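You operate a simulated robot arm through the tools that you are given. There is no shell and no other tool.

Carry out the task below with a simulated robot arm. There is one attempt and no reset: what you move stays moved.

Task
Fill the four gaps in the long gilt rail with matching bead strips.
Fine: one strip a gap, the pattern unbroken; the other three stay where they lie.

It is judged by the outcome, as a careful person would: the job done as asked, and still so three seconds after it is handed in. It fails if anything else is knocked over, pushed out of place, dropped, spilled or broken.

Robot
A 7-joint arm with a two-finger gripper, fixed in place. Base frame: the origin is at the foot of the arm, x ahead of it, y to its left, z up; the work surface is at about z = 900. Lengths are in mm, angles in degrees, forces in N, time in s.
With the tool pointing down near the work surface it reaches from about 340 to 760 mm from the base axis. Its first joint turns from -143.0 to 143.0 degrees. Payload 2.45 kg.
Tool frame: the origin (TCP) lies between the finger pads and is the grasp point; the fingertips stand 26 mm ahead of it; z points along the fingers, y is the line along which they close. The gripper opens to 96 mm. The gripper's body begins 69 mm behind the TCP.
Orientation is told as [roll, pitch, yaw] about the base's x, y, z axes, in that order, counted from this pose: with the fingers straight down and closing along the base's y, the tool's x points along the base's -x, its y along +y and its z along -z.

Tools
- The arm moves only by the tool servo_tool. Its arguments are lists of equal length, an entry for each row: "delta_pos": the shift along the tool's x, y, z in m, a list of three; "rot": the turn, a rotation vector about the tool's x, y, z in degrees, a list of three; "grip": the opening, from 0 (shut) to 1 (fully open). In form: {"delta_pos": [[dx, dy, dz], ...], "rot": [[ax, ay, az], ...], "grip": [grip, ...]}. A call has 1 to 20 rows; each row is the pose to reach, as a shift and turn from the pose commanded when the call began, along the tool's axes at that moment. Each row takes 0.2 s and may step no farther than 50 mm and 8.6 degrees from the row before; otherwise, or with a gripper value out of range, the whole call is refused. A pose out of reach is approached as far as the arm can. The call stops where the force on the tool passes 40 N (or 10 N more than at its start, if that is more) or the arm is blocked; 0.2 s more then pass. The fingers move at their own pace and stop on an object; they squeeze with about 43 N. The grip force told is the motor's: it shows also when the fingers shut on nothing. Time passes only in rows, and 0.2 s behind the last, so rows that repeat a pose let the fingers close. The reply holds the time, the measured pose of the TCP, the force on the tool along the base axes, the opening and the grip force, in the units named above and with some noise, with the torque about the TCP (base axes, N m) and any sound that the robot's microphone picked up.
- Cameras (640 x 400 px; columns grow to the right, rows downward): "scene" is fixed at [230.4, -655.1, 1485.5]; the picture's right is [1.00, -0.04, 0.00], its down [-0.03, -0.91, -0.41] and it looks along [0.01, 0.41, -0.91] (base axes); focal length 214 px, centre (320, 200). "wrist" rides on the gripper at [82, 3, -98] in the tool frame; the picture's right is [-0.04, 1.00, 0.00], its down [-0.73, -0.03, -0.68] and it looks along [-0.68, -0.03, 0.73] (tool axes); focal length 256 px, centre (320, 200). There is no depth. A picture from a camera that has moved, and an enlarged one, comes with that camera's place and axes in the base frame and with its lens. The place of the scene camera against the robot may be out by one fixed shift of up to 25 mm in any direction.
- get_image(camera): a new picture of that camera. No time passes.
- move_column(by): slides the trunk up (or, below 0, down) by that many mm; the arm rides with it, the base frame stays. It gives what a move gives, with no picture.
- inspect(camera, box): a new picture of the part [left, top, right, bottom] of that camera's present view, enlarged. No time passes.
- hand_in(): hands the job in; it is judged then, once.

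Nothing tells you positions but the pictures and the camera data. Unless the task says otherwise, let go and move clear before handing in.

The tools are called after "Emit:" by a JSON object that holds its "method" and its "body". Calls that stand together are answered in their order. servo_tool: Moves the arm, as the interface text tells. Its arguments: {"type":"object","properties":{"delta_pos":{"type":"array","items":{"type":"array","items":{"type":"number"}}},"rot":{"type":"array","items":{"type":"array","items":{"type":"number"}}},"grip":{"type":"array","items":{"type":"number"}}},"required":["delta_pos","rot","grip"]} The other tools are called the same way: move_column (by) slides the trunk up or down; get_image (camera) takes a picture; inspect (camera, box) takes an enlarged picture of a part of a camera's view; hand_in () hands the job in.

At the start:

```text
t: 0.0
tool_pos: [350.2, -349.0, 1198.8]
orientation: [0.0, 0.0, 0.0]
wrist_force: [0.3, 0.6, 0.7]
torque: [0.02, -0.01, -0.01]
grip_width: 96.2
gripper_force: 0.1
trunk travel left (down, up): [-575.0, 65.0]
```

scene: 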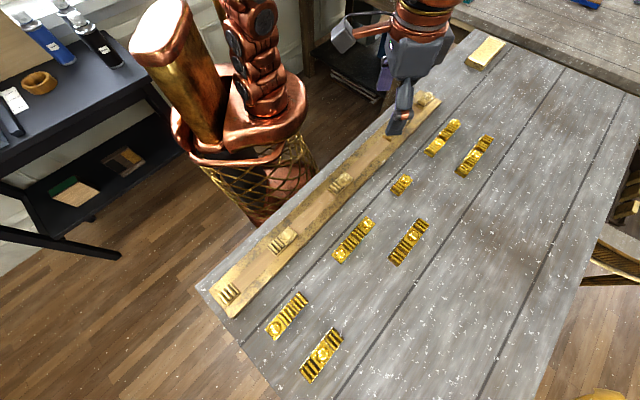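
wrist: 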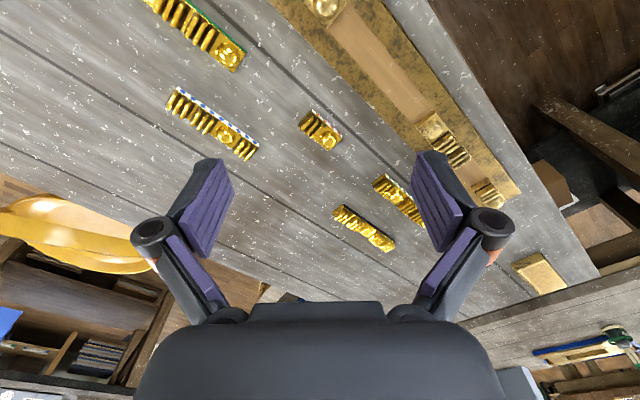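

I see a long gilt rail along the table edge with bead sections and gaps, and seven loose strips beside it. I will look closer before moving.

Emit:
{"method": "inspect", "body": {"camera": "scene", "box": [200, 200, 360, 390]}}

Emit:
{"method": "inspect", "body": {"camera": "scene", "box": [300, 130, 440, 270]}}

Emit:
{"method": "inspect", "body": {"camera": "scene", "box": [370, 30, 510, 200]}}

Emit:
{"method": "inspect", "body": {"camera": "wrist", "box": [280, 0, 600, 300]}}

Emit:
{"method": "inspect", "body": {"camera": "wrist", "box": [140, 0, 360, 200]}}

```text
2.11 times, centred on (280, 295) of scene
camera zoom: at [230.4, -655.1, 1485.5], right [1.0, -0.04, 0.0], down [-0.03, -0.91, -0.41], along [0.01, 0.41, -0.91], focal length 452 px, centre (404, 0)
```

zoom: 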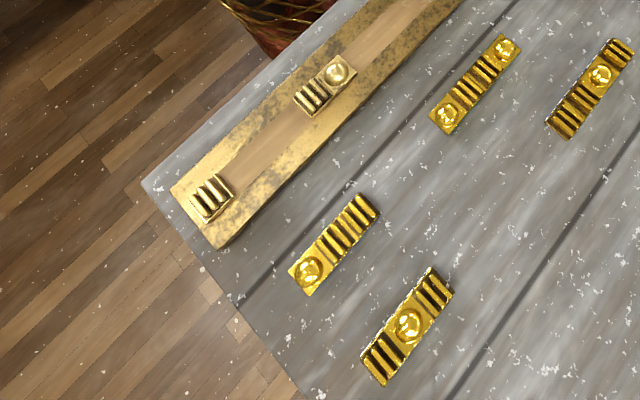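

```text
2.86 times, centred on (370, 200) of scene
camera zoom: at [230.4, -655.1, 1485.5], right [1.0, -0.04, 0.0], down [-0.03, -0.91, -0.41], along [0.01, 0.41, -0.91], focal length 613 px, centre (177, 200)
```

zoom: 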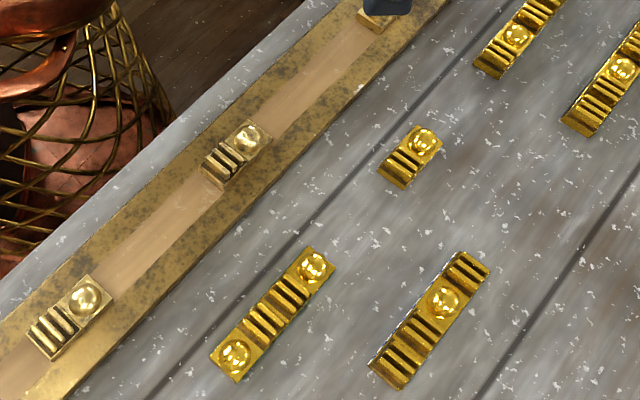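

```text
2.35 times, centred on (440, 115) of scene
camera zoom: at [230.4, -655.1, 1485.5], right [1.0, -0.04, 0.0], down [-0.03, -0.91, -0.41], along [0.01, 0.41, -0.91], focal length 505 px, centre (38, 400)
```

zoom: 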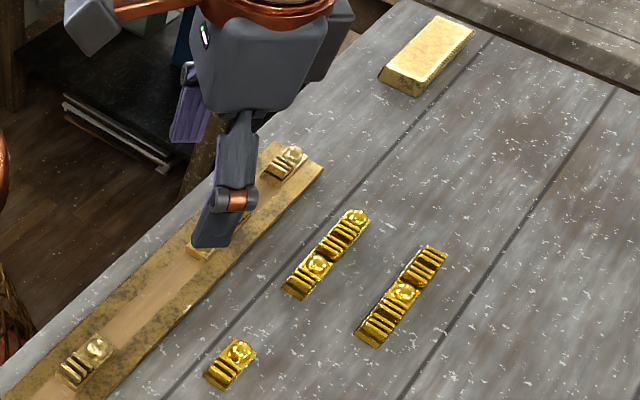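

```text
1.33 times, centred on (440, 150) of wrist
camera zoom: at [270.4, -344.2, 1297.1], right [0.04, 1.0, 0.0], down [0.73, -0.03, 0.68], along [0.68, -0.03, -0.73], focal length 341 px, centre (160, 267)
```

zoom: 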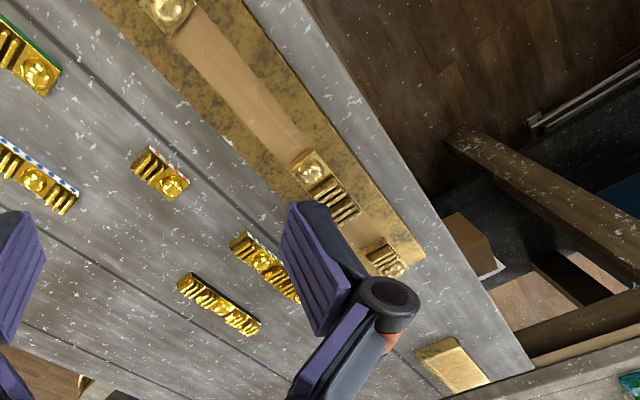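

```text
2.00 times, centred on (250, 100) of wrist
camera zoom: at [270.4, -344.2, 1297.1], right [0.04, 1.0, 0.0], down [0.73, -0.03, 0.68], along [0.68, -0.03, -0.73], focal length 512 px, centre (460, 400)
```

zoom: 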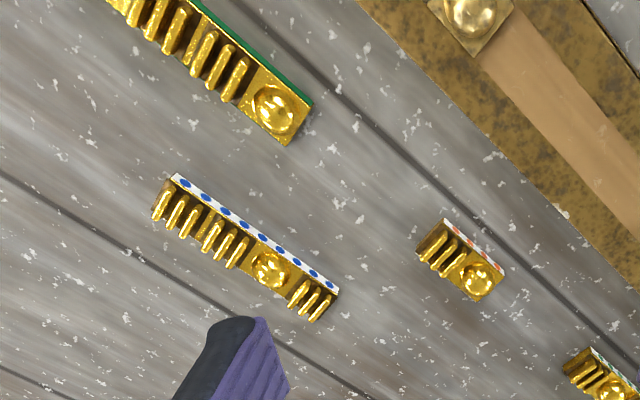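

The rail runs diagonally, from about (0,-640) to about (675,35). I'll turn the tool to line up with it and move towards its near end for a better look.

Emit:
{"method": "servo_tool", "body": {"delta_pos": [[0.033, -0.025, 0], [0.067, -0.05, 0], [0.1, -0.075, 0], [0.133, -0.1, 0], [0.167, -0.125, 0], [0.2, -0.15, 0], [0.2, -0.15, 0]], "rot": [[0, 0, -7.5], [0, 0, -15], [0, 0, -22.5], [0, 0, -30], [0, 0, -37.5], [0, 0, -45], [0, 0, -45]], "grip": [1, 1, 1, 1, 1, 1, 1]}}

Emit:
{"method": "get_image", "body": {"camera": "wrist"}}

Emit:
{"method": "get_image", "body": {"camera": "scene"}}

```text
t: 1.6
tool_pos: [150.6, -499.0, 1200.4]
orientation: [0.1, 0.0, 45.0]
wrist_force: [-0.1, 0.0, 0.5]
torque: [0.0, 0.03, 0.01]
grip_width: 96.2
gripper_force: 0.0
trunk travel left (down, up): [-575.0, 65.0]
```

```text
taken
camera wrist: at [91.2, -553.4, 1297.6], right [-0.68, 0.73, 0.0], down [0.54, 0.5, 0.68], along [0.5, 0.46, -0.73], focal length 256 px, centre (320, 200)
```

wrist: 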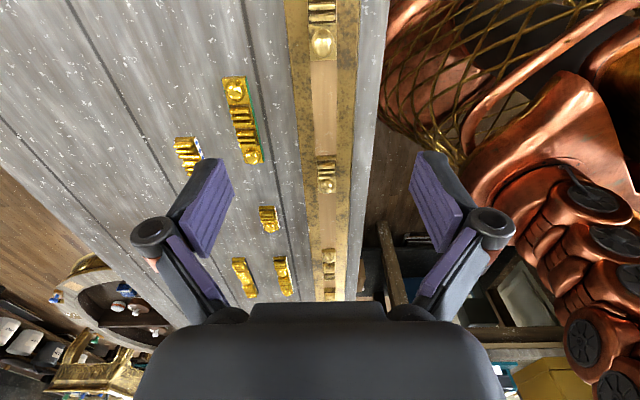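

```text
taken
```

scene: 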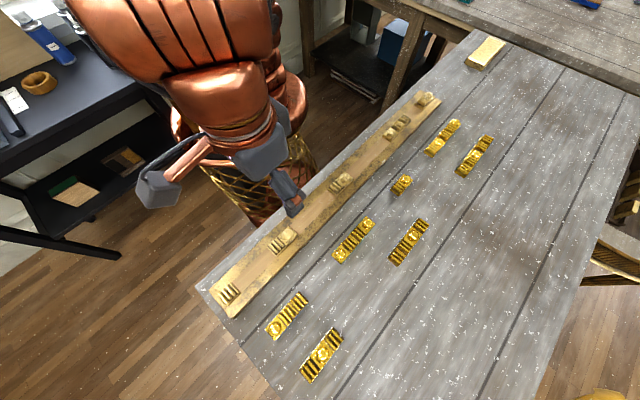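

Emit:
{"method": "inspect", "body": {"camera": "scene", "box": [360, 80, 500, 200]}}

Emit:
{"method": "inspect", "body": {"camera": "scene", "box": [370, 85, 450, 145]}}

Emit:
{"method": "inspect", "body": {"camera": "scene", "box": [320, 160, 440, 270]}}

Emit:
{"method": "inspect", "body": {"camera": "scene", "box": [205, 220, 305, 320]}}

Emit:
{"method": "inspect", "body": {"camera": "scene", "box": [255, 280, 355, 390]}}

Emit:
{"method": "inspect", "body": {"camera": "wrist", "box": [160, 0, 400, 160]}}

Emit:
{"method": "inspect", "body": {"camera": "wrist", "box": [220, 140, 380, 310]}}

```text
3.33 times, centred on (430, 140) of scene
camera zoom: at [230.4, -655.1, 1485.5], right [1.0, -0.04, 0.0], down [-0.03, -0.91, -0.41], along [0.01, 0.41, -0.91], focal length 715 px, centre (-47, 400)
```

zoom: 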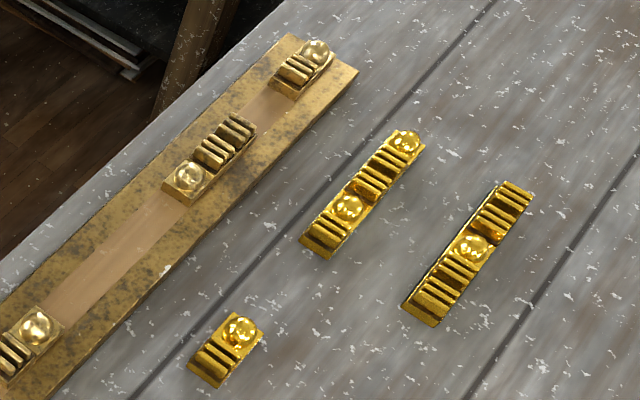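

```text
6.67 times, centred on (410, 115) of scene
camera zoom: at [230.4, -655.1, 1485.5], right [1.0, -0.04, 0.0], down [-0.03, -0.91, -0.41], along [0.01, 0.41, -0.91], focal length 1430 px, centre (-280, 767)
```

zoom: 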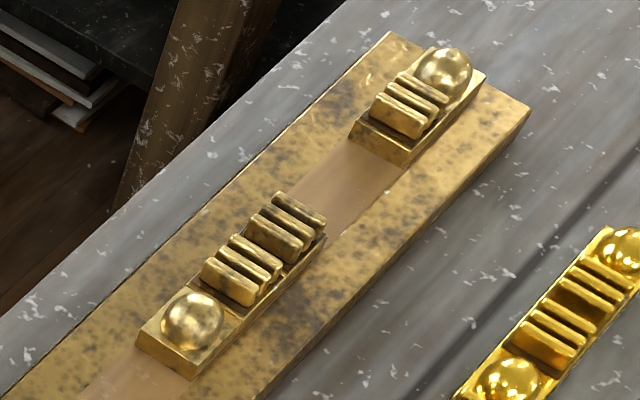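

```text
3.64 times, centred on (380, 215) of scene
camera zoom: at [230.4, -655.1, 1485.5], right [1.0, -0.04, 0.0], down [-0.03, -0.91, -0.41], along [0.01, 0.41, -0.91], focal length 780 px, centre (102, 146)
```

zoom: 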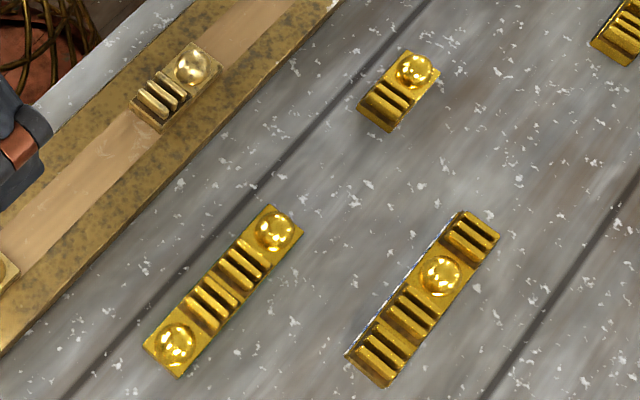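

```text
4.00 times, centred on (255, 270) of scene
camera zoom: at [230.4, -655.1, 1485.5], right [1.0, -0.04, 0.0], down [-0.03, -0.91, -0.41], along [0.01, 0.41, -0.91], focal length 858 px, centre (580, -80)
```

zoom: 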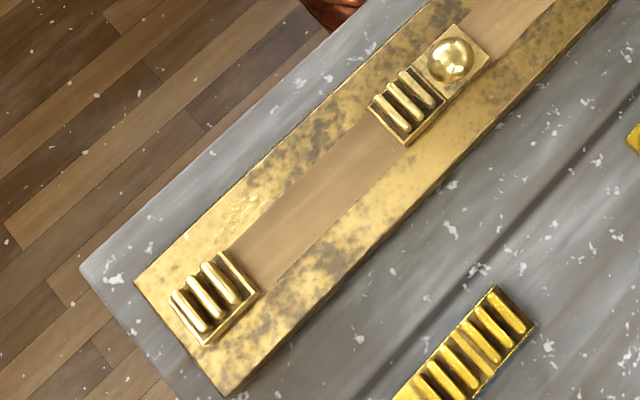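

```text
3.64 times, centred on (305, 335) of scene
camera zoom: at [230.4, -655.1, 1485.5], right [1.0, -0.04, 0.0], down [-0.03, -0.91, -0.41], along [0.01, 0.41, -0.91], focal length 780 px, centre (374, -291)
```

zoom: 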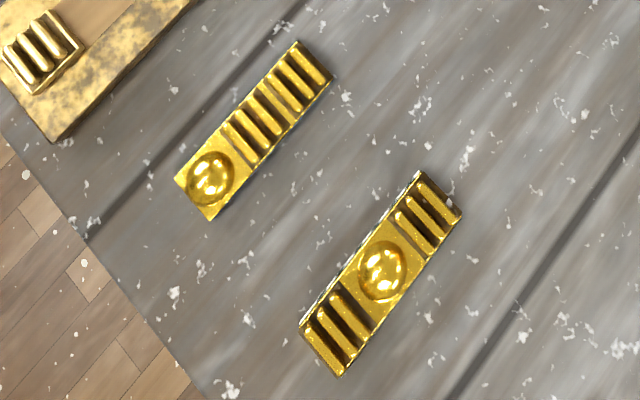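

```text
2.50 times, centred on (280, 80) of wrist
camera zoom: at [91.2, -553.4, 1297.6], right [-0.68, 0.73, 0.0], down [0.54, 0.5, 0.68], along [0.5, 0.46, -0.73], focal length 640 px, centre (420, 500)
```

zoom: 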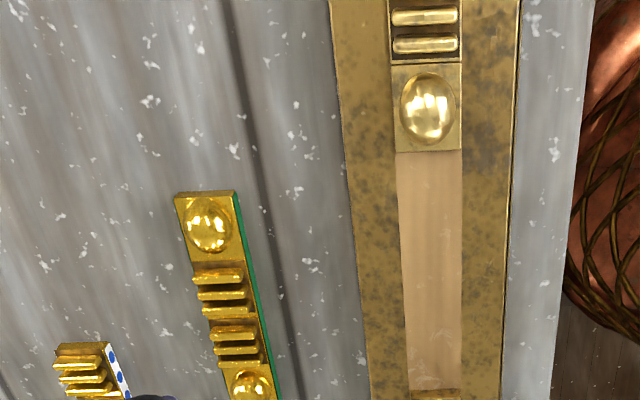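

```text
2.35 times, centred on (300, 225) of wrist
camera zoom: at [91.2, -553.4, 1297.6], right [-0.68, 0.73, 0.0], down [0.54, 0.5, 0.68], along [0.5, 0.46, -0.73], focal length 602 px, centre (367, 141)
```

zoom: 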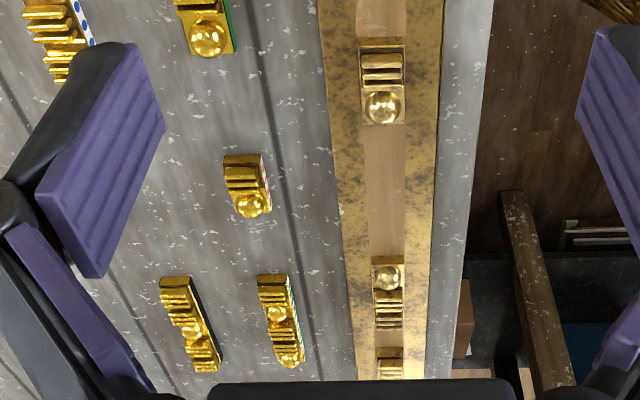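

Reading the pattern as bead (o) then two groups of three bars (R R), the gaps look 3, 4, 5 and 2 units long, which points to the strips R‑o‑R, R‑R‑o‑R, R‑R‑o‑R‑R and the short one turned round. I'll check this from closer views with the wrist camera, starting at the near end.

Emit:
{"method": "servo_tool", "body": {"delta_pos": [[0.035, -0.02, 0], [0.07, -0.04, 0], [0.105, -0.06, 0], [0.14, -0.08, 0], [0.15, -0.1, 0], [0.15, -0.1, 0]], "rot": [[0, 0, 0], [0, 0, 0], [0, 0, 0], [0, 0, 0], [0, 0, 0], [0, 0, 0]], "grip": [1, 1, 1, 1, 1, 1]}}

Emit:
{"method": "get_image", "body": {"camera": "wrist"}}

Emit:
{"method": "inspect", "body": {"camera": "wrist", "box": [160, 0, 400, 160]}}

```text
t: 3.0
tool_pos: [94.7, -603.1, 1176.3]
orientation: [-0.1, 0.0, 44.9]
wrist_force: [-1.0, 0.0, 0.2]
torque: [0.0, -0.18, 0.0]
grip_width: 95.9
gripper_force: 0.1
out of reach, approached as far as the arm can: row 2, 3, 4, 5, 6
trunk travel left (down, up): [-575.0, 65.0]
```

```text
taken
camera wrist: at [36.0, -656.5, 1274.7], right [-0.68, 0.74, 0.0], down [0.54, 0.5, 0.68], along [0.5, 0.46, -0.73], focal length 256 px, centre (320, 200)
```

wrist: 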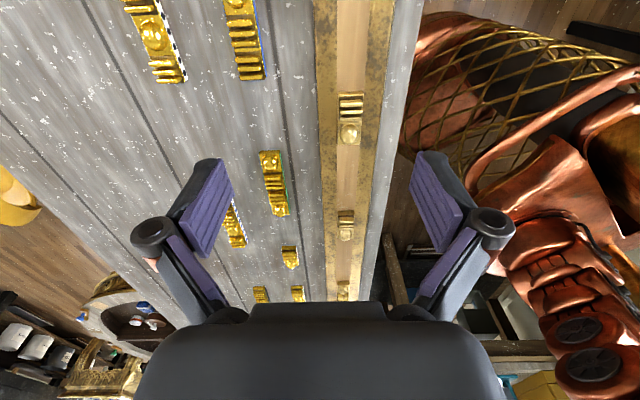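

```text
2.50 times, centred on (280, 80) of wrist
camera zoom: at [36.0, -656.5, 1274.7], right [-0.68, 0.74, 0.0], down [0.54, 0.5, 0.68], along [0.5, 0.46, -0.73], focal length 640 px, centre (420, 500)
```

zoom: 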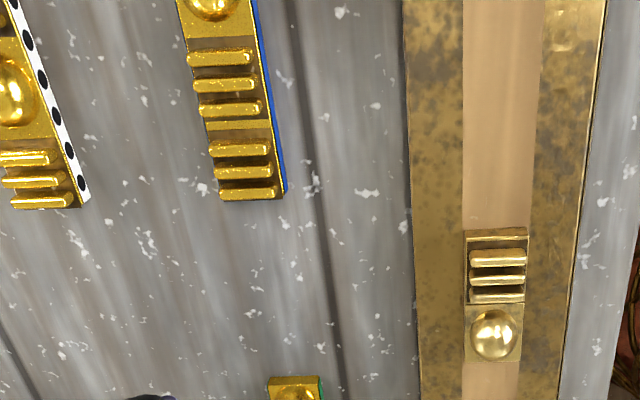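

Views agree with the scene geometry to within a few mm. I'll raise the trunk for more reach over the far strips, and then look at the rail from close by to see how the fixed tiles sit in it.

Emit:
{"method": "move_column", "body": {"by": 65}}

```text
t: 4.0
tool_pos: [96.9, -601.4, 1242.2]
orientation: [-0.1, 0.1, 45.0]
wrist_force: [-0.5, -0.2, 0.7]
torque: [0.02, 0.01, -0.01]
grip_width: 96.2
gripper_force: 0.0
trunk travel left (down, up): [-640.0, 0.0]
```

Emit:
{"method": "servo_tool", "body": {"delta_pos": [[-0.029, 0.005, 0.03], [-0.057, 0.01, 0.06], [-0.085, 0.015, 0.09], [-0.114, 0.02, 0.12], [-0.142, 0.025, 0.15], [-0.17, 0.03, 0.18], [-0.2, 0.035, 0.21], [-0.227, 0.039, 0.242], [-0.227, 0.039, 0.242]], "rot": [[0, 0, 0], [0, 0, 0], [0, 0, 0], [0, 0, 0], [0, 0, 0], [0, 0, 0], [0, 0, 0], [0, 0, 0], [0, 0, 0]], "grip": [1, 1, 1, 1, 1, 1, 1, 1, 1]}}

Emit:
{"method": "get_image", "body": {"camera": "wrist"}}

Emit:
{"method": "inspect", "body": {"camera": "wrist", "box": [230, 100, 430, 300]}}

```text
t: 6.0
tool_pos: [229.9, -414.2, 998.9]
orientation: [-0.1, 0.1, 44.8]
wrist_force: [0.3, 0.2, 0.0]
torque: [0.0, 0.01, 0.01]
grip_width: 96.0
gripper_force: 0.2
trunk travel left (down, up): [-640.0, 0.0]
```

```text
taken
camera wrist: at [169.7, -468.7, 1097.3], right [-0.68, 0.74, 0.0], down [0.54, 0.5, 0.68], along [0.5, 0.46, -0.74], focal length 256 px, centre (320, 200)
```

wrist: 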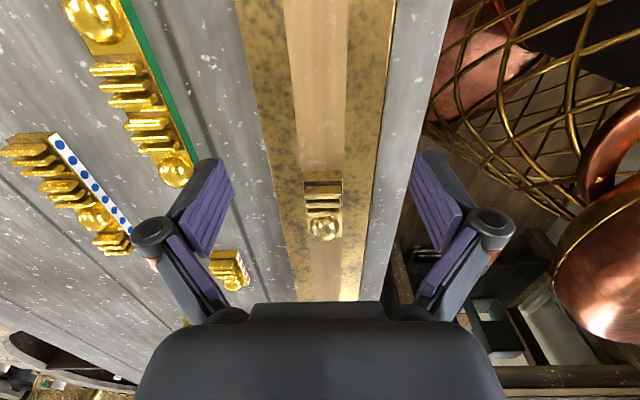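

```text
2.00 times, centred on (330, 200) of wrist
camera zoom: at [169.7, -468.7, 1097.3], right [-0.68, 0.74, 0.0], down [0.54, 0.5, 0.68], along [0.5, 0.46, -0.74], focal length 512 px, centre (300, 200)
```

zoom: 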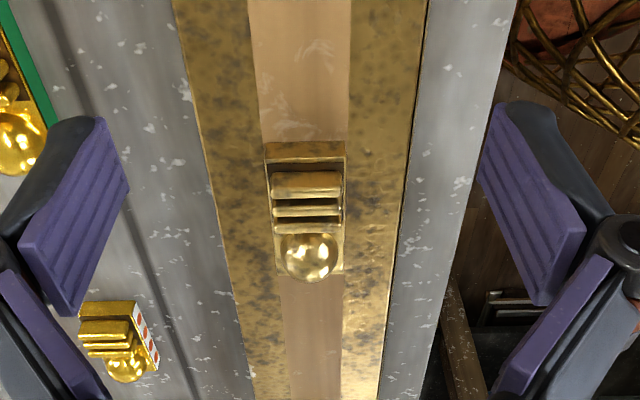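

Emit:
{"method": "inspect", "body": {"camera": "scene", "box": [205, 270, 255, 320]}}

Emit:
{"method": "inspect", "body": {"camera": "wrist", "box": [280, 150, 370, 250]}}

Emit:
{"method": "inspect", "body": {"camera": "wrist", "box": [0, 110, 150, 260]}}

Emit:
{"method": "inspect", "body": {"camera": "scene", "box": [325, 165, 365, 205]}}

```text
8.00 times, centred on (230, 295) of scene
camera zoom: at [230.4, -655.1, 1485.5], right [1.0, -0.04, 0.0], down [-0.03, -0.91, -0.41], along [0.01, 0.41, -0.91], focal length 1716 px, centre (1040, -560)
```

zoom: 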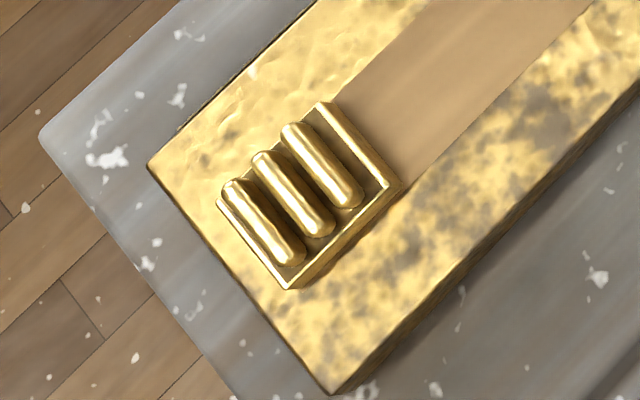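

```text
4.00 times, centred on (325, 200) of wrist
camera zoom: at [169.7, -468.7, 1097.3], right [-0.68, 0.74, 0.0], down [0.54, 0.5, 0.68], along [0.5, 0.46, -0.74], focal length 1024 px, centre (300, 200)
```

zoom: 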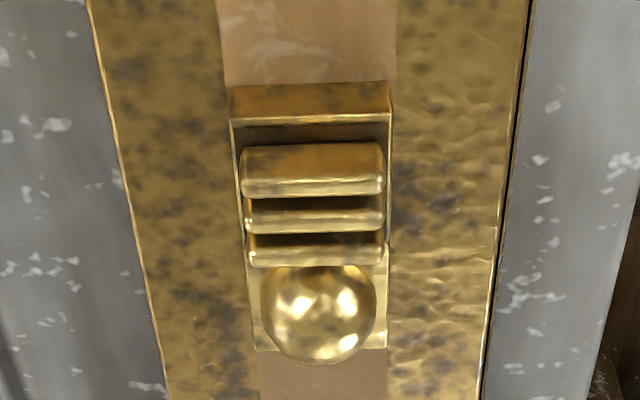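

```text
2.67 times, centred on (75, 185) of wrist
camera zoom: at [169.7, -468.7, 1097.3], right [-0.68, 0.74, 0.0], down [0.54, 0.5, 0.68], along [0.5, 0.46, -0.74], focal length 683 px, centre (973, 240)
```

zoom: 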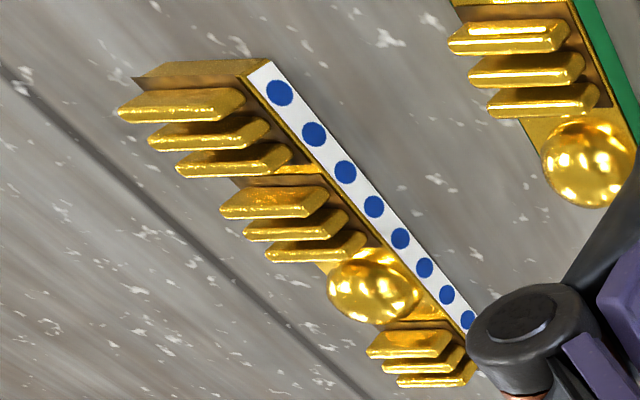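

```text
10.00 times, centred on (345, 185) of scene
camera zoom: at [230.4, -655.1, 1485.5], right [1.0, -0.04, 0.0], down [-0.03, -0.91, -0.41], along [0.01, 0.41, -0.91], focal length 2145 px, centre (70, 350)
```

zoom: 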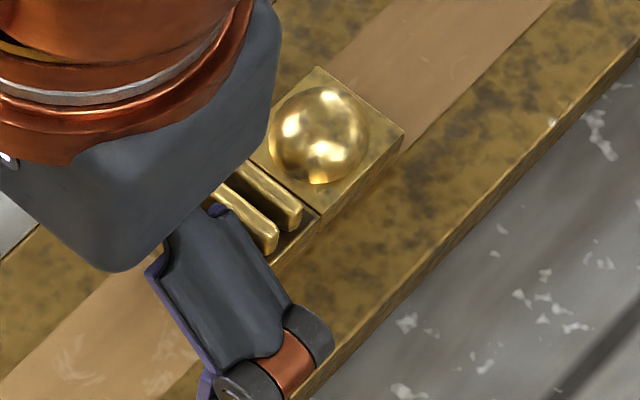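

The rail is flat: the gaps are bare patches on its top, with the fixed tiles standing about 13 mm proud, so strips simply need to be set down precisely. Next I'll look at the blue‑dotted strip (R R o R), near (474,-528).

Emit:
{"method": "servo_tool", "body": {"delta_pos": [[0.001, -0.042, 0], [0.002, -0.084, 0], [0.003, -0.126, 0], [0.004, -0.168, 0], [0.006, -0.21, 0], [0.007, -0.253, 0], [0.007, -0.253, 0]], "rot": [[0, 0, 0], [0, 0, 0], [0, 0, 0], [0, 0, 0], [0, 0, 0], [0, 0, 0], [0, 0, 0]], "grip": [1, 1, 1, 1, 1, 1, 1]}}

Emit:
{"method": "get_image", "body": {"camera": "wrist"}}

Emit:
{"method": "inspect", "body": {"camera": "wrist", "box": [230, 60, 430, 280]}}

Emit:
{"method": "get_image", "body": {"camera": "scene"}}

```text
t: 7.6
tool_pos: [404.5, -597.6, 999.4]
orientation: [0.0, 0.0, 44.9]
wrist_force: [-0.1, -1.1, -1.3]
torque: [0.02, -0.02, -0.03]
grip_width: 96.2
gripper_force: 0.2
trunk travel left (down, up): [-640.0, 0.0]
```

```text
taken
camera wrist: at [345.2, -652.8, 1097.8], right [-0.68, 0.73, 0.0], down [0.54, 0.5, 0.68], along [0.5, 0.46, -0.73], focal length 256 px, centre (320, 200)
```

wrist: 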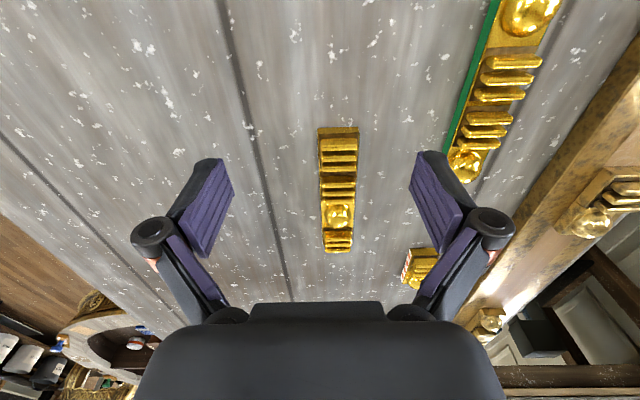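

```text
1.82 times, centred on (330, 170) of wrist
camera zoom: at [345.2, -652.8, 1097.8], right [-0.68, 0.73, 0.0], down [0.54, 0.5, 0.68], along [0.5, 0.46, -0.73], focal length 465 px, centre (302, 254)
```

zoom: 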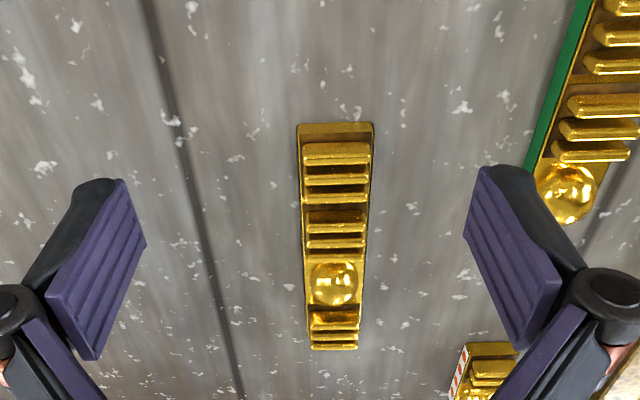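

```text
taken
```

scene: 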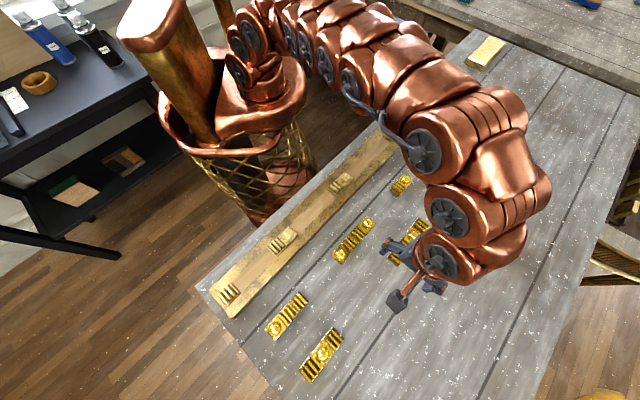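

Emit:
{"method": "servo_tool", "body": {"delta_pos": [[-0.03, 0.005, 0], [-0.065, 0.01, 0], [-0.095, 0.0144, 0], [-0.095, 0.0144, 0.03], [-0.095, 0.0144, 0.045], [-0.095, 0.0144, 0.045]], "rot": [[0, 0, 0], [0, 0, 0], [0, 0, 0], [0, 0, 0], [0, 0, 0], [0, 0, 0]], "grip": [0.8, 0.7, 0.7, 0.7, 0.7, 0.7]}}

Emit:
{"method": "get_image", "body": {"camera": "wrist"}}

```text
t: 9.0
tool_pos: [460.6, -520.6, 954.9]
orientation: [-0.1, 0.1, 45.0]
wrist_force: [0.0, 0.0, 0.1]
torque: [0.03, 0.0, -0.02]
grip_width: 67.1
gripper_force: 0.1
trunk travel left (down, up): [-640.0, 0.0]
```

```text
taken
camera wrist: at [400.3, -575.1, 1053.1], right [-0.68, 0.74, 0.0], down [0.54, 0.5, 0.68], along [0.5, 0.46, -0.73], focal length 256 px, centre (320, 200)
```

wrist: 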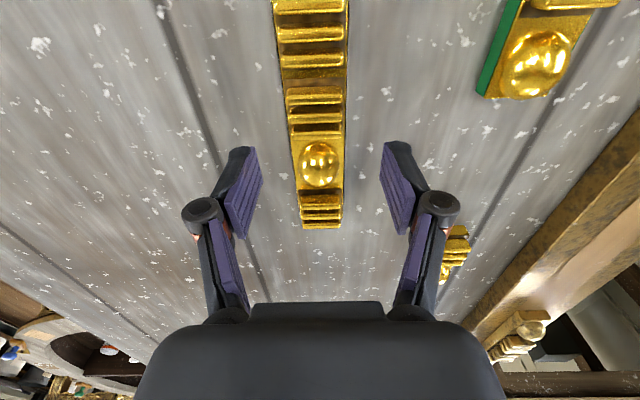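

The gripper is centred over the strip's middle (second bar group/bead boundary). Descending to about z=930 and closing.

Emit:
{"method": "servo_tool", "body": {"delta_pos": [[0, -0.001, 0.012], [0, -0.001, 0.025], [0, -0.001, 0.025], [0, -0.001, 0.025], [0, -0.001, 0.025], [0, -0.001, 0.025], [0, -0.001, 0.025], [0, -0.001, 0.025]], "rot": [[0, 0, 0], [0, 0, 0], [0, 0, 0], [0, 0, 0], [0, 0, 0], [0, 0, 0], [0, 0, 0], [0, 0, 0]], "grip": [0.7, 0.7, 0.5, 0.35, 0.25, 0.2, 0.2, 0.2]}}

Emit:
{"method": "get_image", "body": {"camera": "wrist"}}

```text
t: 10.8
tool_pos: [461.8, -521.4, 929.9]
orientation: [-0.1, 0.1, 45.0]
wrist_force: [-0.3, 0.7, 0.3]
torque: [0.03, -0.03, -0.01]
grip_width: 33.1
gripper_force: 42.5
trunk travel left (down, up): [-640.0, 0.0]
```

```text
taken
camera wrist: at [401.6, -576.2, 1027.9], right [-0.68, 0.74, 0.0], down [0.54, 0.5, 0.68], along [0.5, 0.46, -0.73], focal length 256 px, centre (320, 200)
```

wrist: 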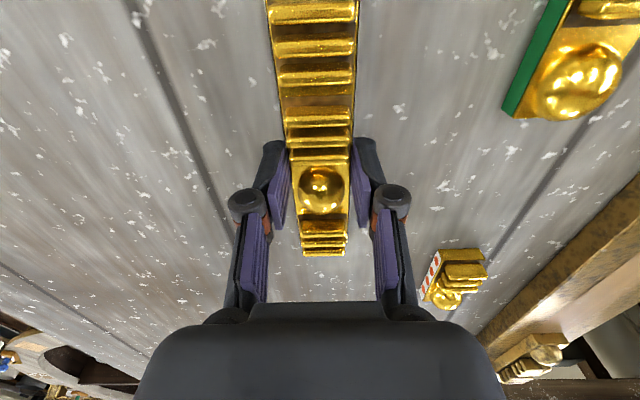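

Emit:
{"method": "servo_tool", "body": {"delta_pos": [[0, 0, -0.01], [0, 0, -0.04], [0, 0, -0.07], [0.016, 0.034, -0.07], [0.031, 0.068, -0.07], [0.047, 0.103, -0.07], [0.063, 0.137, -0.07], [0.078, 0.172, -0.07], [0.094, 0.206, -0.07], [0.1095, 0.2402, -0.07], [0.1095, 0.2402, -0.07]], "rot": [[0, 0, 0], [0, 0, 0], [0, 0, 0], [0, 0, 0], [0, 0, 0], [0, 0, 0], [0, 0, 0], [0, 0, 0], [0, 0, 0], [0, 0, 0], [0, 0, 0]], "grip": [0.2, 0.2, 0.2, 0.2, 0.2, 0.2, 0.2, 0.2, 0.2, 0.2, 0.2]}}

Emit:
{"method": "get_image", "body": {"camera": "wrist"}}

Emit:
{"method": "get_image", "body": {"camera": "scene"}}

```text
t: 13.2
tool_pos: [215.0, -429.0, 999.4]
orientation: [0.0, 0.1, 45.0]
wrist_force: [-0.7, -0.1, -0.1]
torque: [0.01, -0.02, 0.0]
grip_width: 33.1
gripper_force: 42.9
trunk travel left (down, up): [-640.0, 0.0]
```

```text
taken
camera wrist: at [154.9, -482.9, 1097.7], right [-0.68, 0.74, 0.0], down [0.54, 0.5, 0.68], along [0.5, 0.46, -0.73], focal length 256 px, centre (320, 200)
```

wrist: 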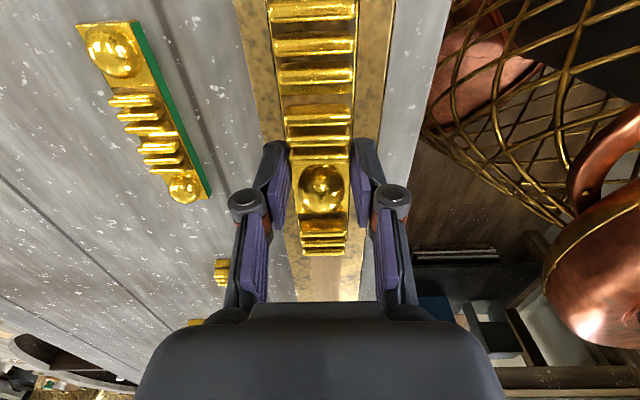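

```text
taken
```

scene: 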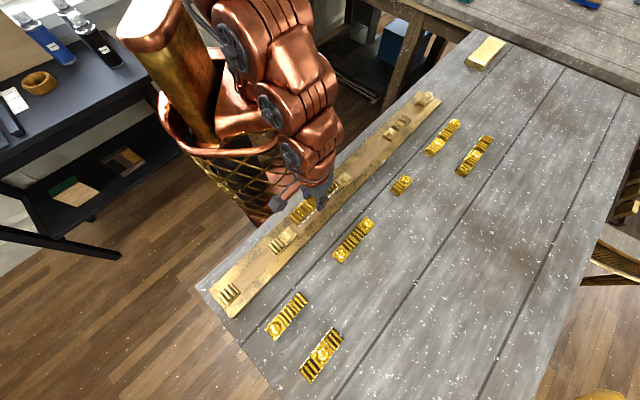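

Emit:
{"method": "inspect", "body": {"camera": "scene", "box": [260, 160, 370, 260]}}

Emit:
{"method": "inspect", "body": {"camera": "scene", "box": [265, 220, 305, 260]}}

```text
4.00 times, centred on (315, 210) of scene
camera zoom: at [230.4, -655.1, 1485.5], right [1.0, -0.04, 0.0], down [-0.03, -0.91, -0.41], along [0.01, 0.41, -0.91], focal length 858 px, centre (340, 160)
```

zoom: 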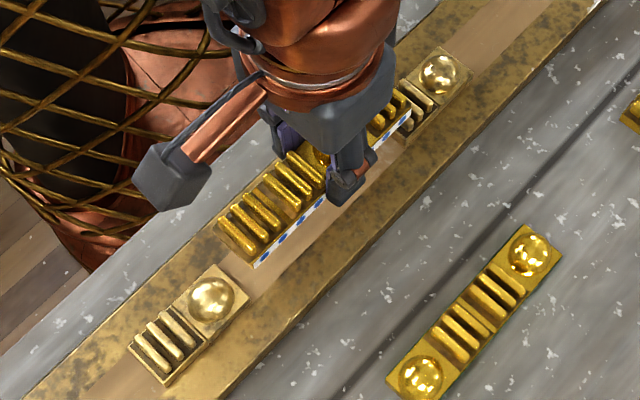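

```text
10.00 times, centred on (285, 240) of scene
camera zoom: at [230.4, -655.1, 1485.5], right [1.0, -0.04, 0.0], down [-0.03, -0.91, -0.41], along [0.01, 0.41, -0.91], focal length 2145 px, centre (670, -200)
```

zoom: 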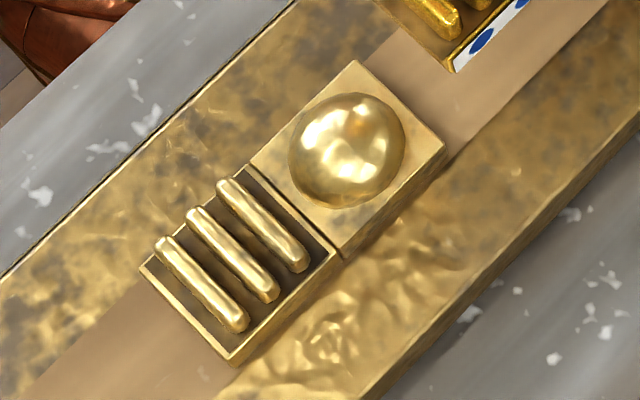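

The strip is held centrally and hangs about 10 mm past tile 2's end. I'll shift it back 8 mm and lower it to just above the tiles for a check.

Emit:
{"method": "servo_tool", "body": {"delta_pos": [[0.008, 0, 0.015], [0.008, 0, 0.036], [0.008, 0, 0.036]], "rot": [[0, 0, 0], [0, 0, 0], [0, 0, 0]], "grip": [0.2, 0.2, 0.2]}}

Emit:
{"method": "inspect", "body": {"camera": "scene", "box": [275, 200, 325, 245]}}

Emit:
{"method": "inspect", "body": {"camera": "scene", "box": [320, 165, 370, 210]}}

Emit:
{"method": "inspect", "body": {"camera": "wrist", "box": [240, 0, 400, 280]}}

```text
t: 14.0
tool_pos: [208.4, -434.7, 965.1]
orientation: [-0.1, 0.0, 45.0]
wrist_force: [0.0, 0.0, 14.6]
torque: [-0.74, 0.87, -0.07]
grip_width: 32.9
gripper_force: 42.6
trunk travel left (down, up): [-640.0, 0.0]
```

```text
8.89 times, centred on (300, 222) of scene
camera zoom: at [230.4, -655.1, 1485.5], right [1.0, -0.04, 0.0], down [-0.03, -0.91, -0.41], along [0.01, 0.41, -0.91], focal length 1906 px, centre (498, 0)
```

zoom: 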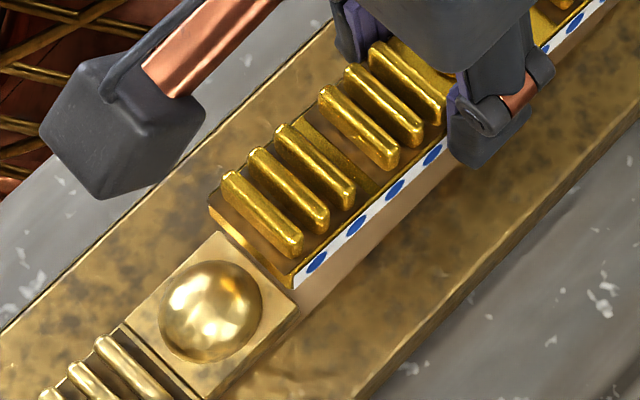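

```text
8.89 times, centred on (345, 188) of scene
camera zoom: at [230.4, -655.1, 1485.5], right [1.0, -0.04, 0.0], down [-0.03, -0.91, -0.41], along [0.01, 0.41, -0.91], focal length 1906 px, centre (98, 311)
```

zoom: 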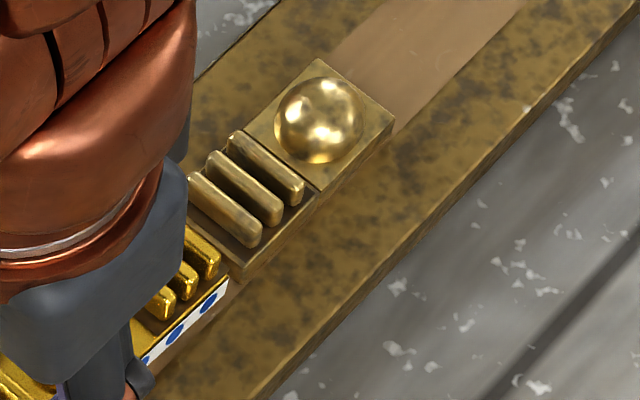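

```text
1.43 times, centred on (320, 140) of wrist
camera zoom: at [148.6, -489.1, 1062.5], right [-0.68, 0.74, 0.0], down [0.54, 0.5, 0.68], along [0.5, 0.46, -0.74], focal length 366 px, centre (320, 286)
```

zoom: 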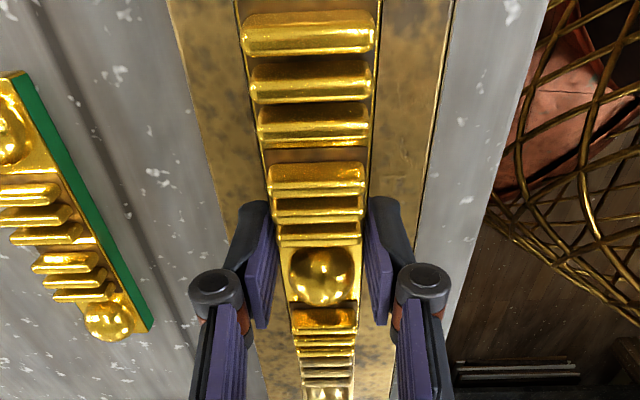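

Contact came early: the strip's near end touched the end of tile 2, so the tile tops are at about z=935 (rail top about 922). I'll lift off, shift forward and measure more carefully.

Emit:
{"method": "servo_tool", "body": {"delta_pos": [[0, 0, -0.012], [-0.006, 0, -0.012], [-0.006, 0, -0.012]], "rot": [[0, 0, 0], [0, 0, 0], [0, 0, 0]], "grip": [0.2, 0.2, 0.2]}}

Emit:
{"method": "inspect", "body": {"camera": "scene", "box": [280, 210, 310, 240]}}

Emit:
{"method": "inspect", "body": {"camera": "scene", "box": [330, 170, 360, 200]}}

Emit:
{"method": "inspect", "body": {"camera": "scene", "box": [270, 225, 300, 255]}}

```text
t: 14.8
tool_pos: [211.8, -431.2, 975.9]
orientation: [-0.1, 0.1, 44.9]
wrist_force: [-0.3, 0.1, -0.6]
torque: [-0.01, 0.01, -0.01]
grip_width: 33.2
gripper_force: 43.1
trunk travel left (down, up): [-640.0, 0.0]
```

```text
13.33 times, centred on (295, 225) of scene
camera zoom: at [230.4, -655.1, 1485.5], right [1.0, -0.04, 0.0], down [-0.03, -0.91, -0.41], along [0.01, 0.41, -0.91], focal length 2860 px, centre (653, -133)
```

zoom: 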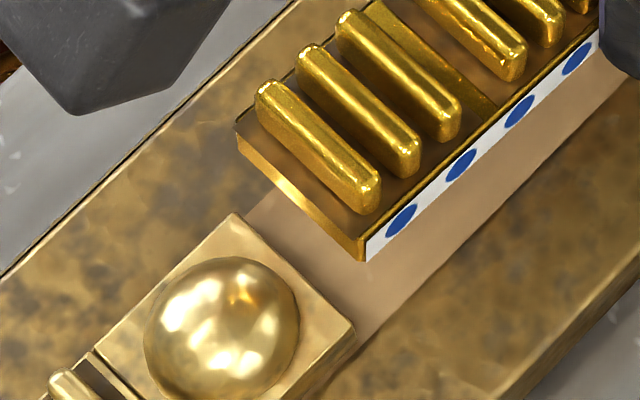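

```text
13.33 times, centred on (345, 185) of scene
camera zoom: at [230.4, -655.1, 1485.5], right [1.0, -0.04, 0.0], down [-0.03, -0.91, -0.41], along [0.01, 0.41, -0.91], focal length 2860 px, centre (-13, 400)
```

zoom: 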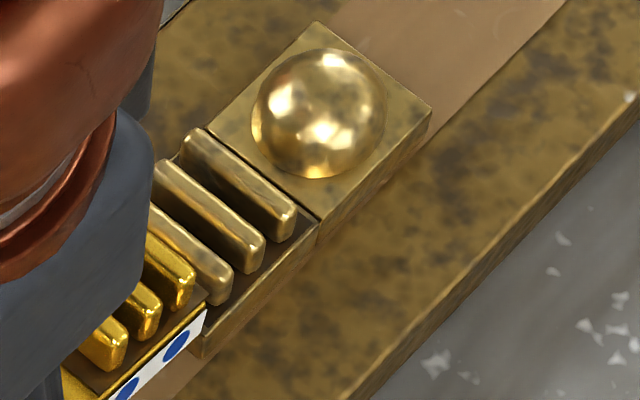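

```text
13.33 times, centred on (285, 240) of scene
camera zoom: at [230.4, -655.1, 1485.5], right [1.0, -0.04, 0.0], down [-0.03, -0.91, -0.41], along [0.01, 0.41, -0.91], focal length 2860 px, centre (787, -333)
```

zoom: 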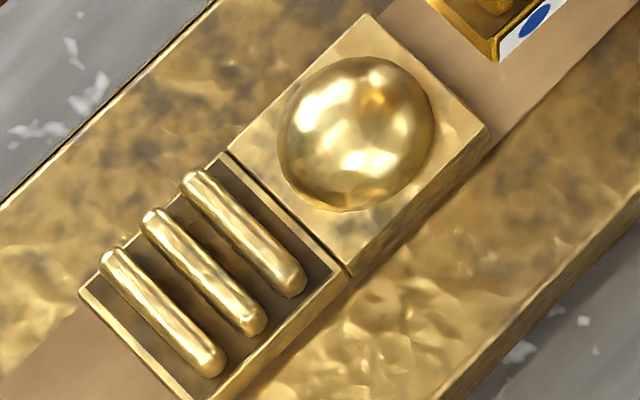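

Emit:
{"method": "get_image", "body": {"camera": "wrist"}}

Emit:
{"method": "inspect", "body": {"camera": "scene", "box": [285, 170, 355, 240]}}

```text
taken
camera wrist: at [153.1, -485.0, 1073.3], right [-0.68, 0.74, 0.0], down [0.54, 0.5, 0.68], along [0.5, 0.46, -0.73], focal length 256 px, centre (320, 200)
```

wrist: 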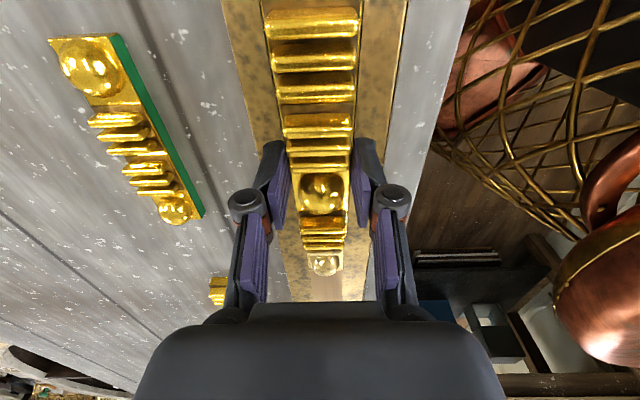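

```text
5.71 times, centred on (320, 205) of scene
camera zoom: at [230.4, -655.1, 1485.5], right [1.0, -0.04, 0.0], down [-0.03, -0.91, -0.41], along [0.01, 0.41, -0.91], focal length 1226 px, centre (320, 171)
```

zoom: 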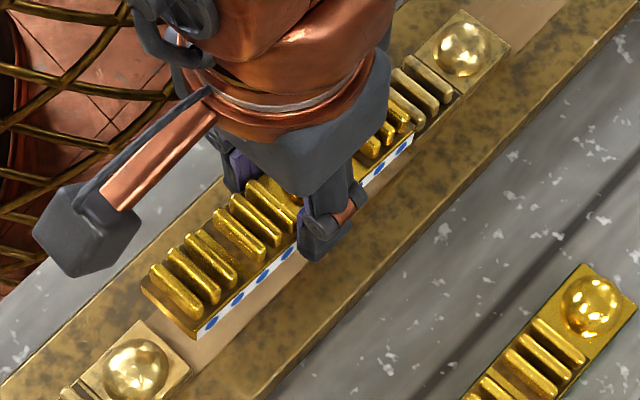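

The bump made the strip slip a few mm and pitch slightly in the fingers. I'll take it back to its free spot on the table, set it flat and regrip it lower.

Emit:
{"method": "servo_tool", "body": {"delta_pos": [[0, 0, -0.024], [-0.016, -0.034, -0.024], [-0.032, -0.068, -0.024], [-0.048, -0.103, -0.024], [-0.064, -0.137, -0.024], [-0.08, -0.171, -0.024], [-0.096, -0.206, -0.024], [-0.113, -0.2406, -0.024], [-0.113, -0.2406, 0.01], [-0.113, -0.2406, 0.03], [-0.113, -0.2406, 0.037], [-0.113, -0.2406, 0.041]], "rot": [[0, 0, 0], [0, 0, 0], [0, 0, 0], [0, 0, 0], [0, 0, 0], [0, 0, 0], [0, 0, 0], [0, 0, 0], [0, 0, 0], [0, 0, 0], [0, 0, 0], [0, 0, 0]], "grip": [0.2, 0.2, 0.2, 0.2, 0.2, 0.2, 0.2, 0.2, 0.2, 0.2, 0.2, 0.2]}}

Emit:
{"method": "get_image", "body": {"camera": "wrist"}}

```text
t: 17.4
tool_pos: [463.0, -521.0, 937.0]
orientation: [-0.3, 0.0, 45.0]
wrist_force: [-1.1, 0.3, 15.4]
torque: [0.88, -0.76, 0.03]
grip_width: 33.1
gripper_force: 42.7
trunk travel left (down, up): [-640.0, 0.0]
```

```text
taken
camera wrist: at [403.1, -575.5, 1034.5], right [-0.68, 0.74, -0.01], down [0.54, 0.5, 0.68], along [0.5, 0.46, -0.73], focal length 256 px, centre (320, 200)
```

wrist: 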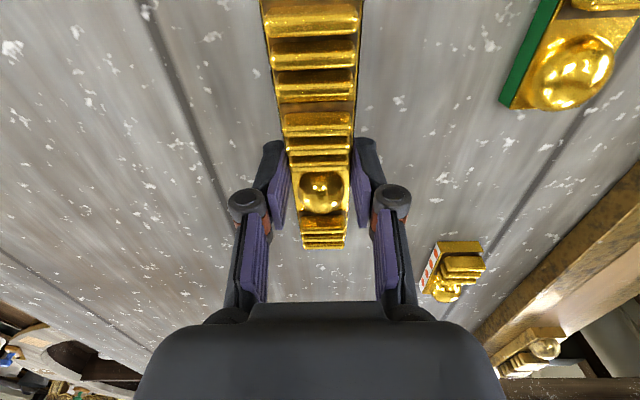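

Emit:
{"method": "servo_tool", "body": {"delta_pos": [[0, 0, -0.002], [0, 0, -0.002], [0, 0, -0.002], [0, 0, -0.002]], "rot": [[0, 0, 0], [0, 0, 0], [0, 0, 0], [0, 0, 0]], "grip": [0.4, 0.5, 0.5, 0.5]}}

Emit:
{"method": "get_image", "body": {"camera": "wrist"}}

Emit:
{"method": "inspect", "body": {"camera": "wrist", "box": [240, 100, 400, 260]}}

```text
t: 18.4
tool_pos: [463.9, -522.1, 936.9]
orientation: [0.0, 0.2, 45.0]
wrist_force: [0.4, 0.8, 0.2]
torque: [0.0, -0.02, 0.01]
grip_width: 48.1
gripper_force: 0.0
trunk travel left (down, up): [-640.0, 0.0]
```

```text
taken
camera wrist: at [403.1, -575.6, 1034.5], right [-0.68, 0.74, 0.0], down [0.54, 0.5, 0.68], along [0.5, 0.46, -0.73], focal length 256 px, centre (320, 200)
```

wrist: 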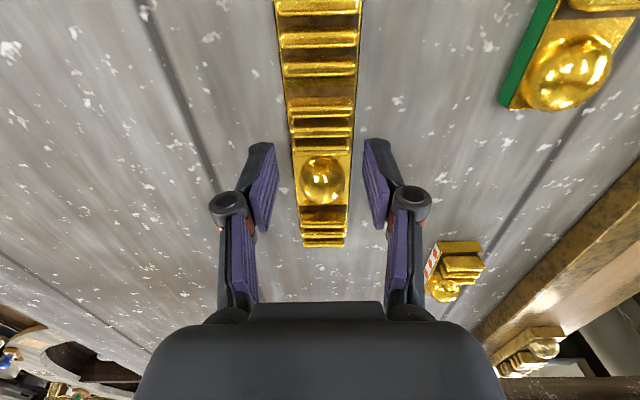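

```text
2.50 times, centred on (320, 180) of wrist
camera zoom: at [403.1, -575.6, 1034.5], right [-0.68, 0.74, 0.0], down [0.54, 0.5, 0.68], along [0.5, 0.46, -0.73], focal length 640 px, centre (320, 250)
```

zoom: 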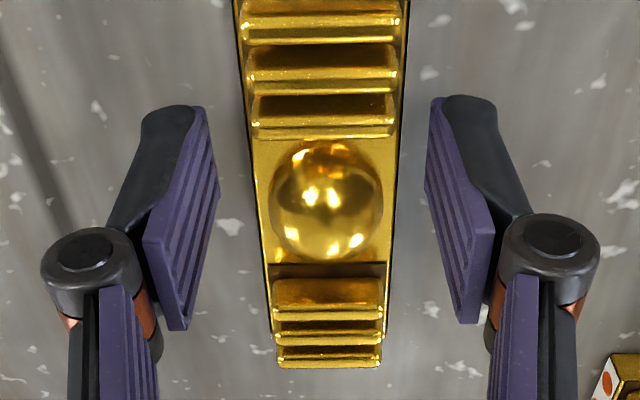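

The strip lies flat again, centred under the gripper. While the arm is clear of gaps 1 and 2, I'll measure them with the scene camera.

Emit:
{"method": "inspect", "body": {"camera": "scene", "box": [280, 165, 360, 245]}}

Emit:
{"method": "inspect", "body": {"camera": "scene", "box": [325, 170, 355, 200]}}

Emit:
{"method": "inspect", "body": {"camera": "scene", "box": [210, 275, 240, 305]}}

Emit:
{"method": "inspect", "body": {"camera": "scene", "box": [260, 233, 290, 263]}}

```text
5.00 times, centred on (320, 205) of scene
camera zoom: at [230.4, -655.1, 1485.5], right [1.0, -0.04, 0.0], down [-0.03, -0.91, -0.41], along [0.01, 0.41, -0.91], focal length 1072 px, centre (320, 175)
```

zoom: 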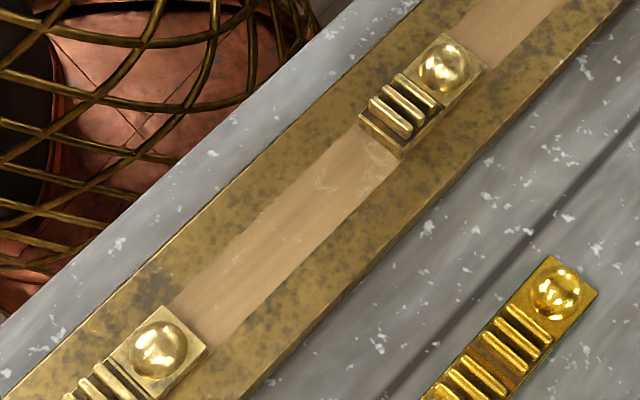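

```text
13.33 times, centred on (340, 185) of scene
camera zoom: at [230.4, -655.1, 1485.5], right [1.0, -0.04, 0.0], down [-0.03, -0.91, -0.41], along [0.01, 0.41, -0.91], focal length 2860 px, centre (53, 400)
```

zoom: 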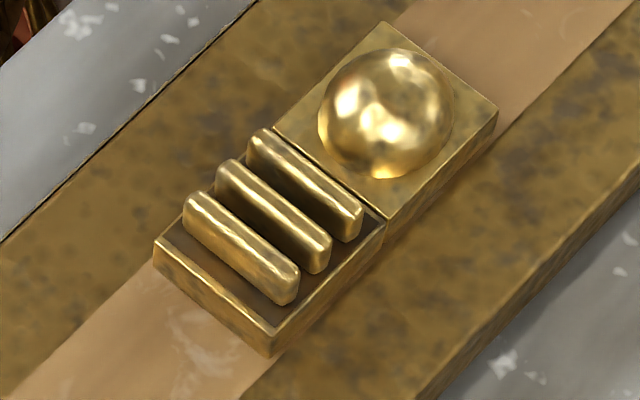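

```text
13.33 times, centred on (225, 290) of scene
camera zoom: at [230.4, -655.1, 1485.5], right [1.0, -0.04, 0.0], down [-0.03, -0.91, -0.41], along [0.01, 0.41, -0.91], focal length 2860 px, centre (1587, -1000)
```

zoom: 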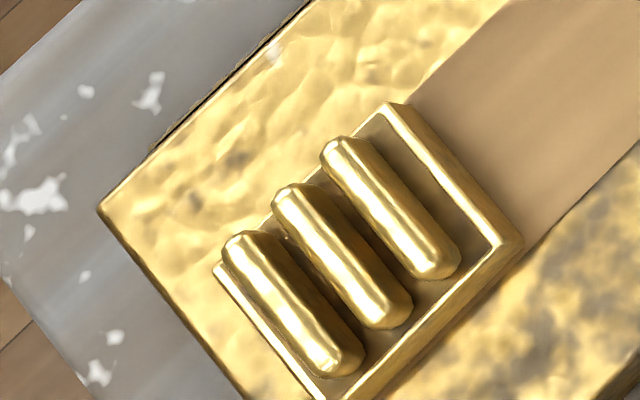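

```text
13.33 times, centred on (275, 248) of scene
camera zoom: at [230.4, -655.1, 1485.5], right [1.0, -0.04, 0.0], down [-0.03, -0.91, -0.41], along [0.01, 0.41, -0.91], focal length 2860 px, centre (920, -440)
```

zoom: 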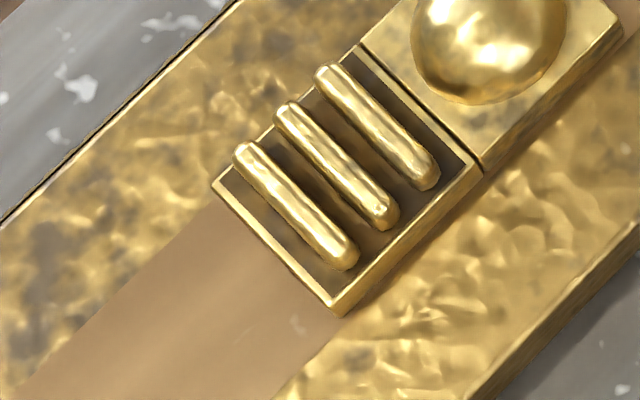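

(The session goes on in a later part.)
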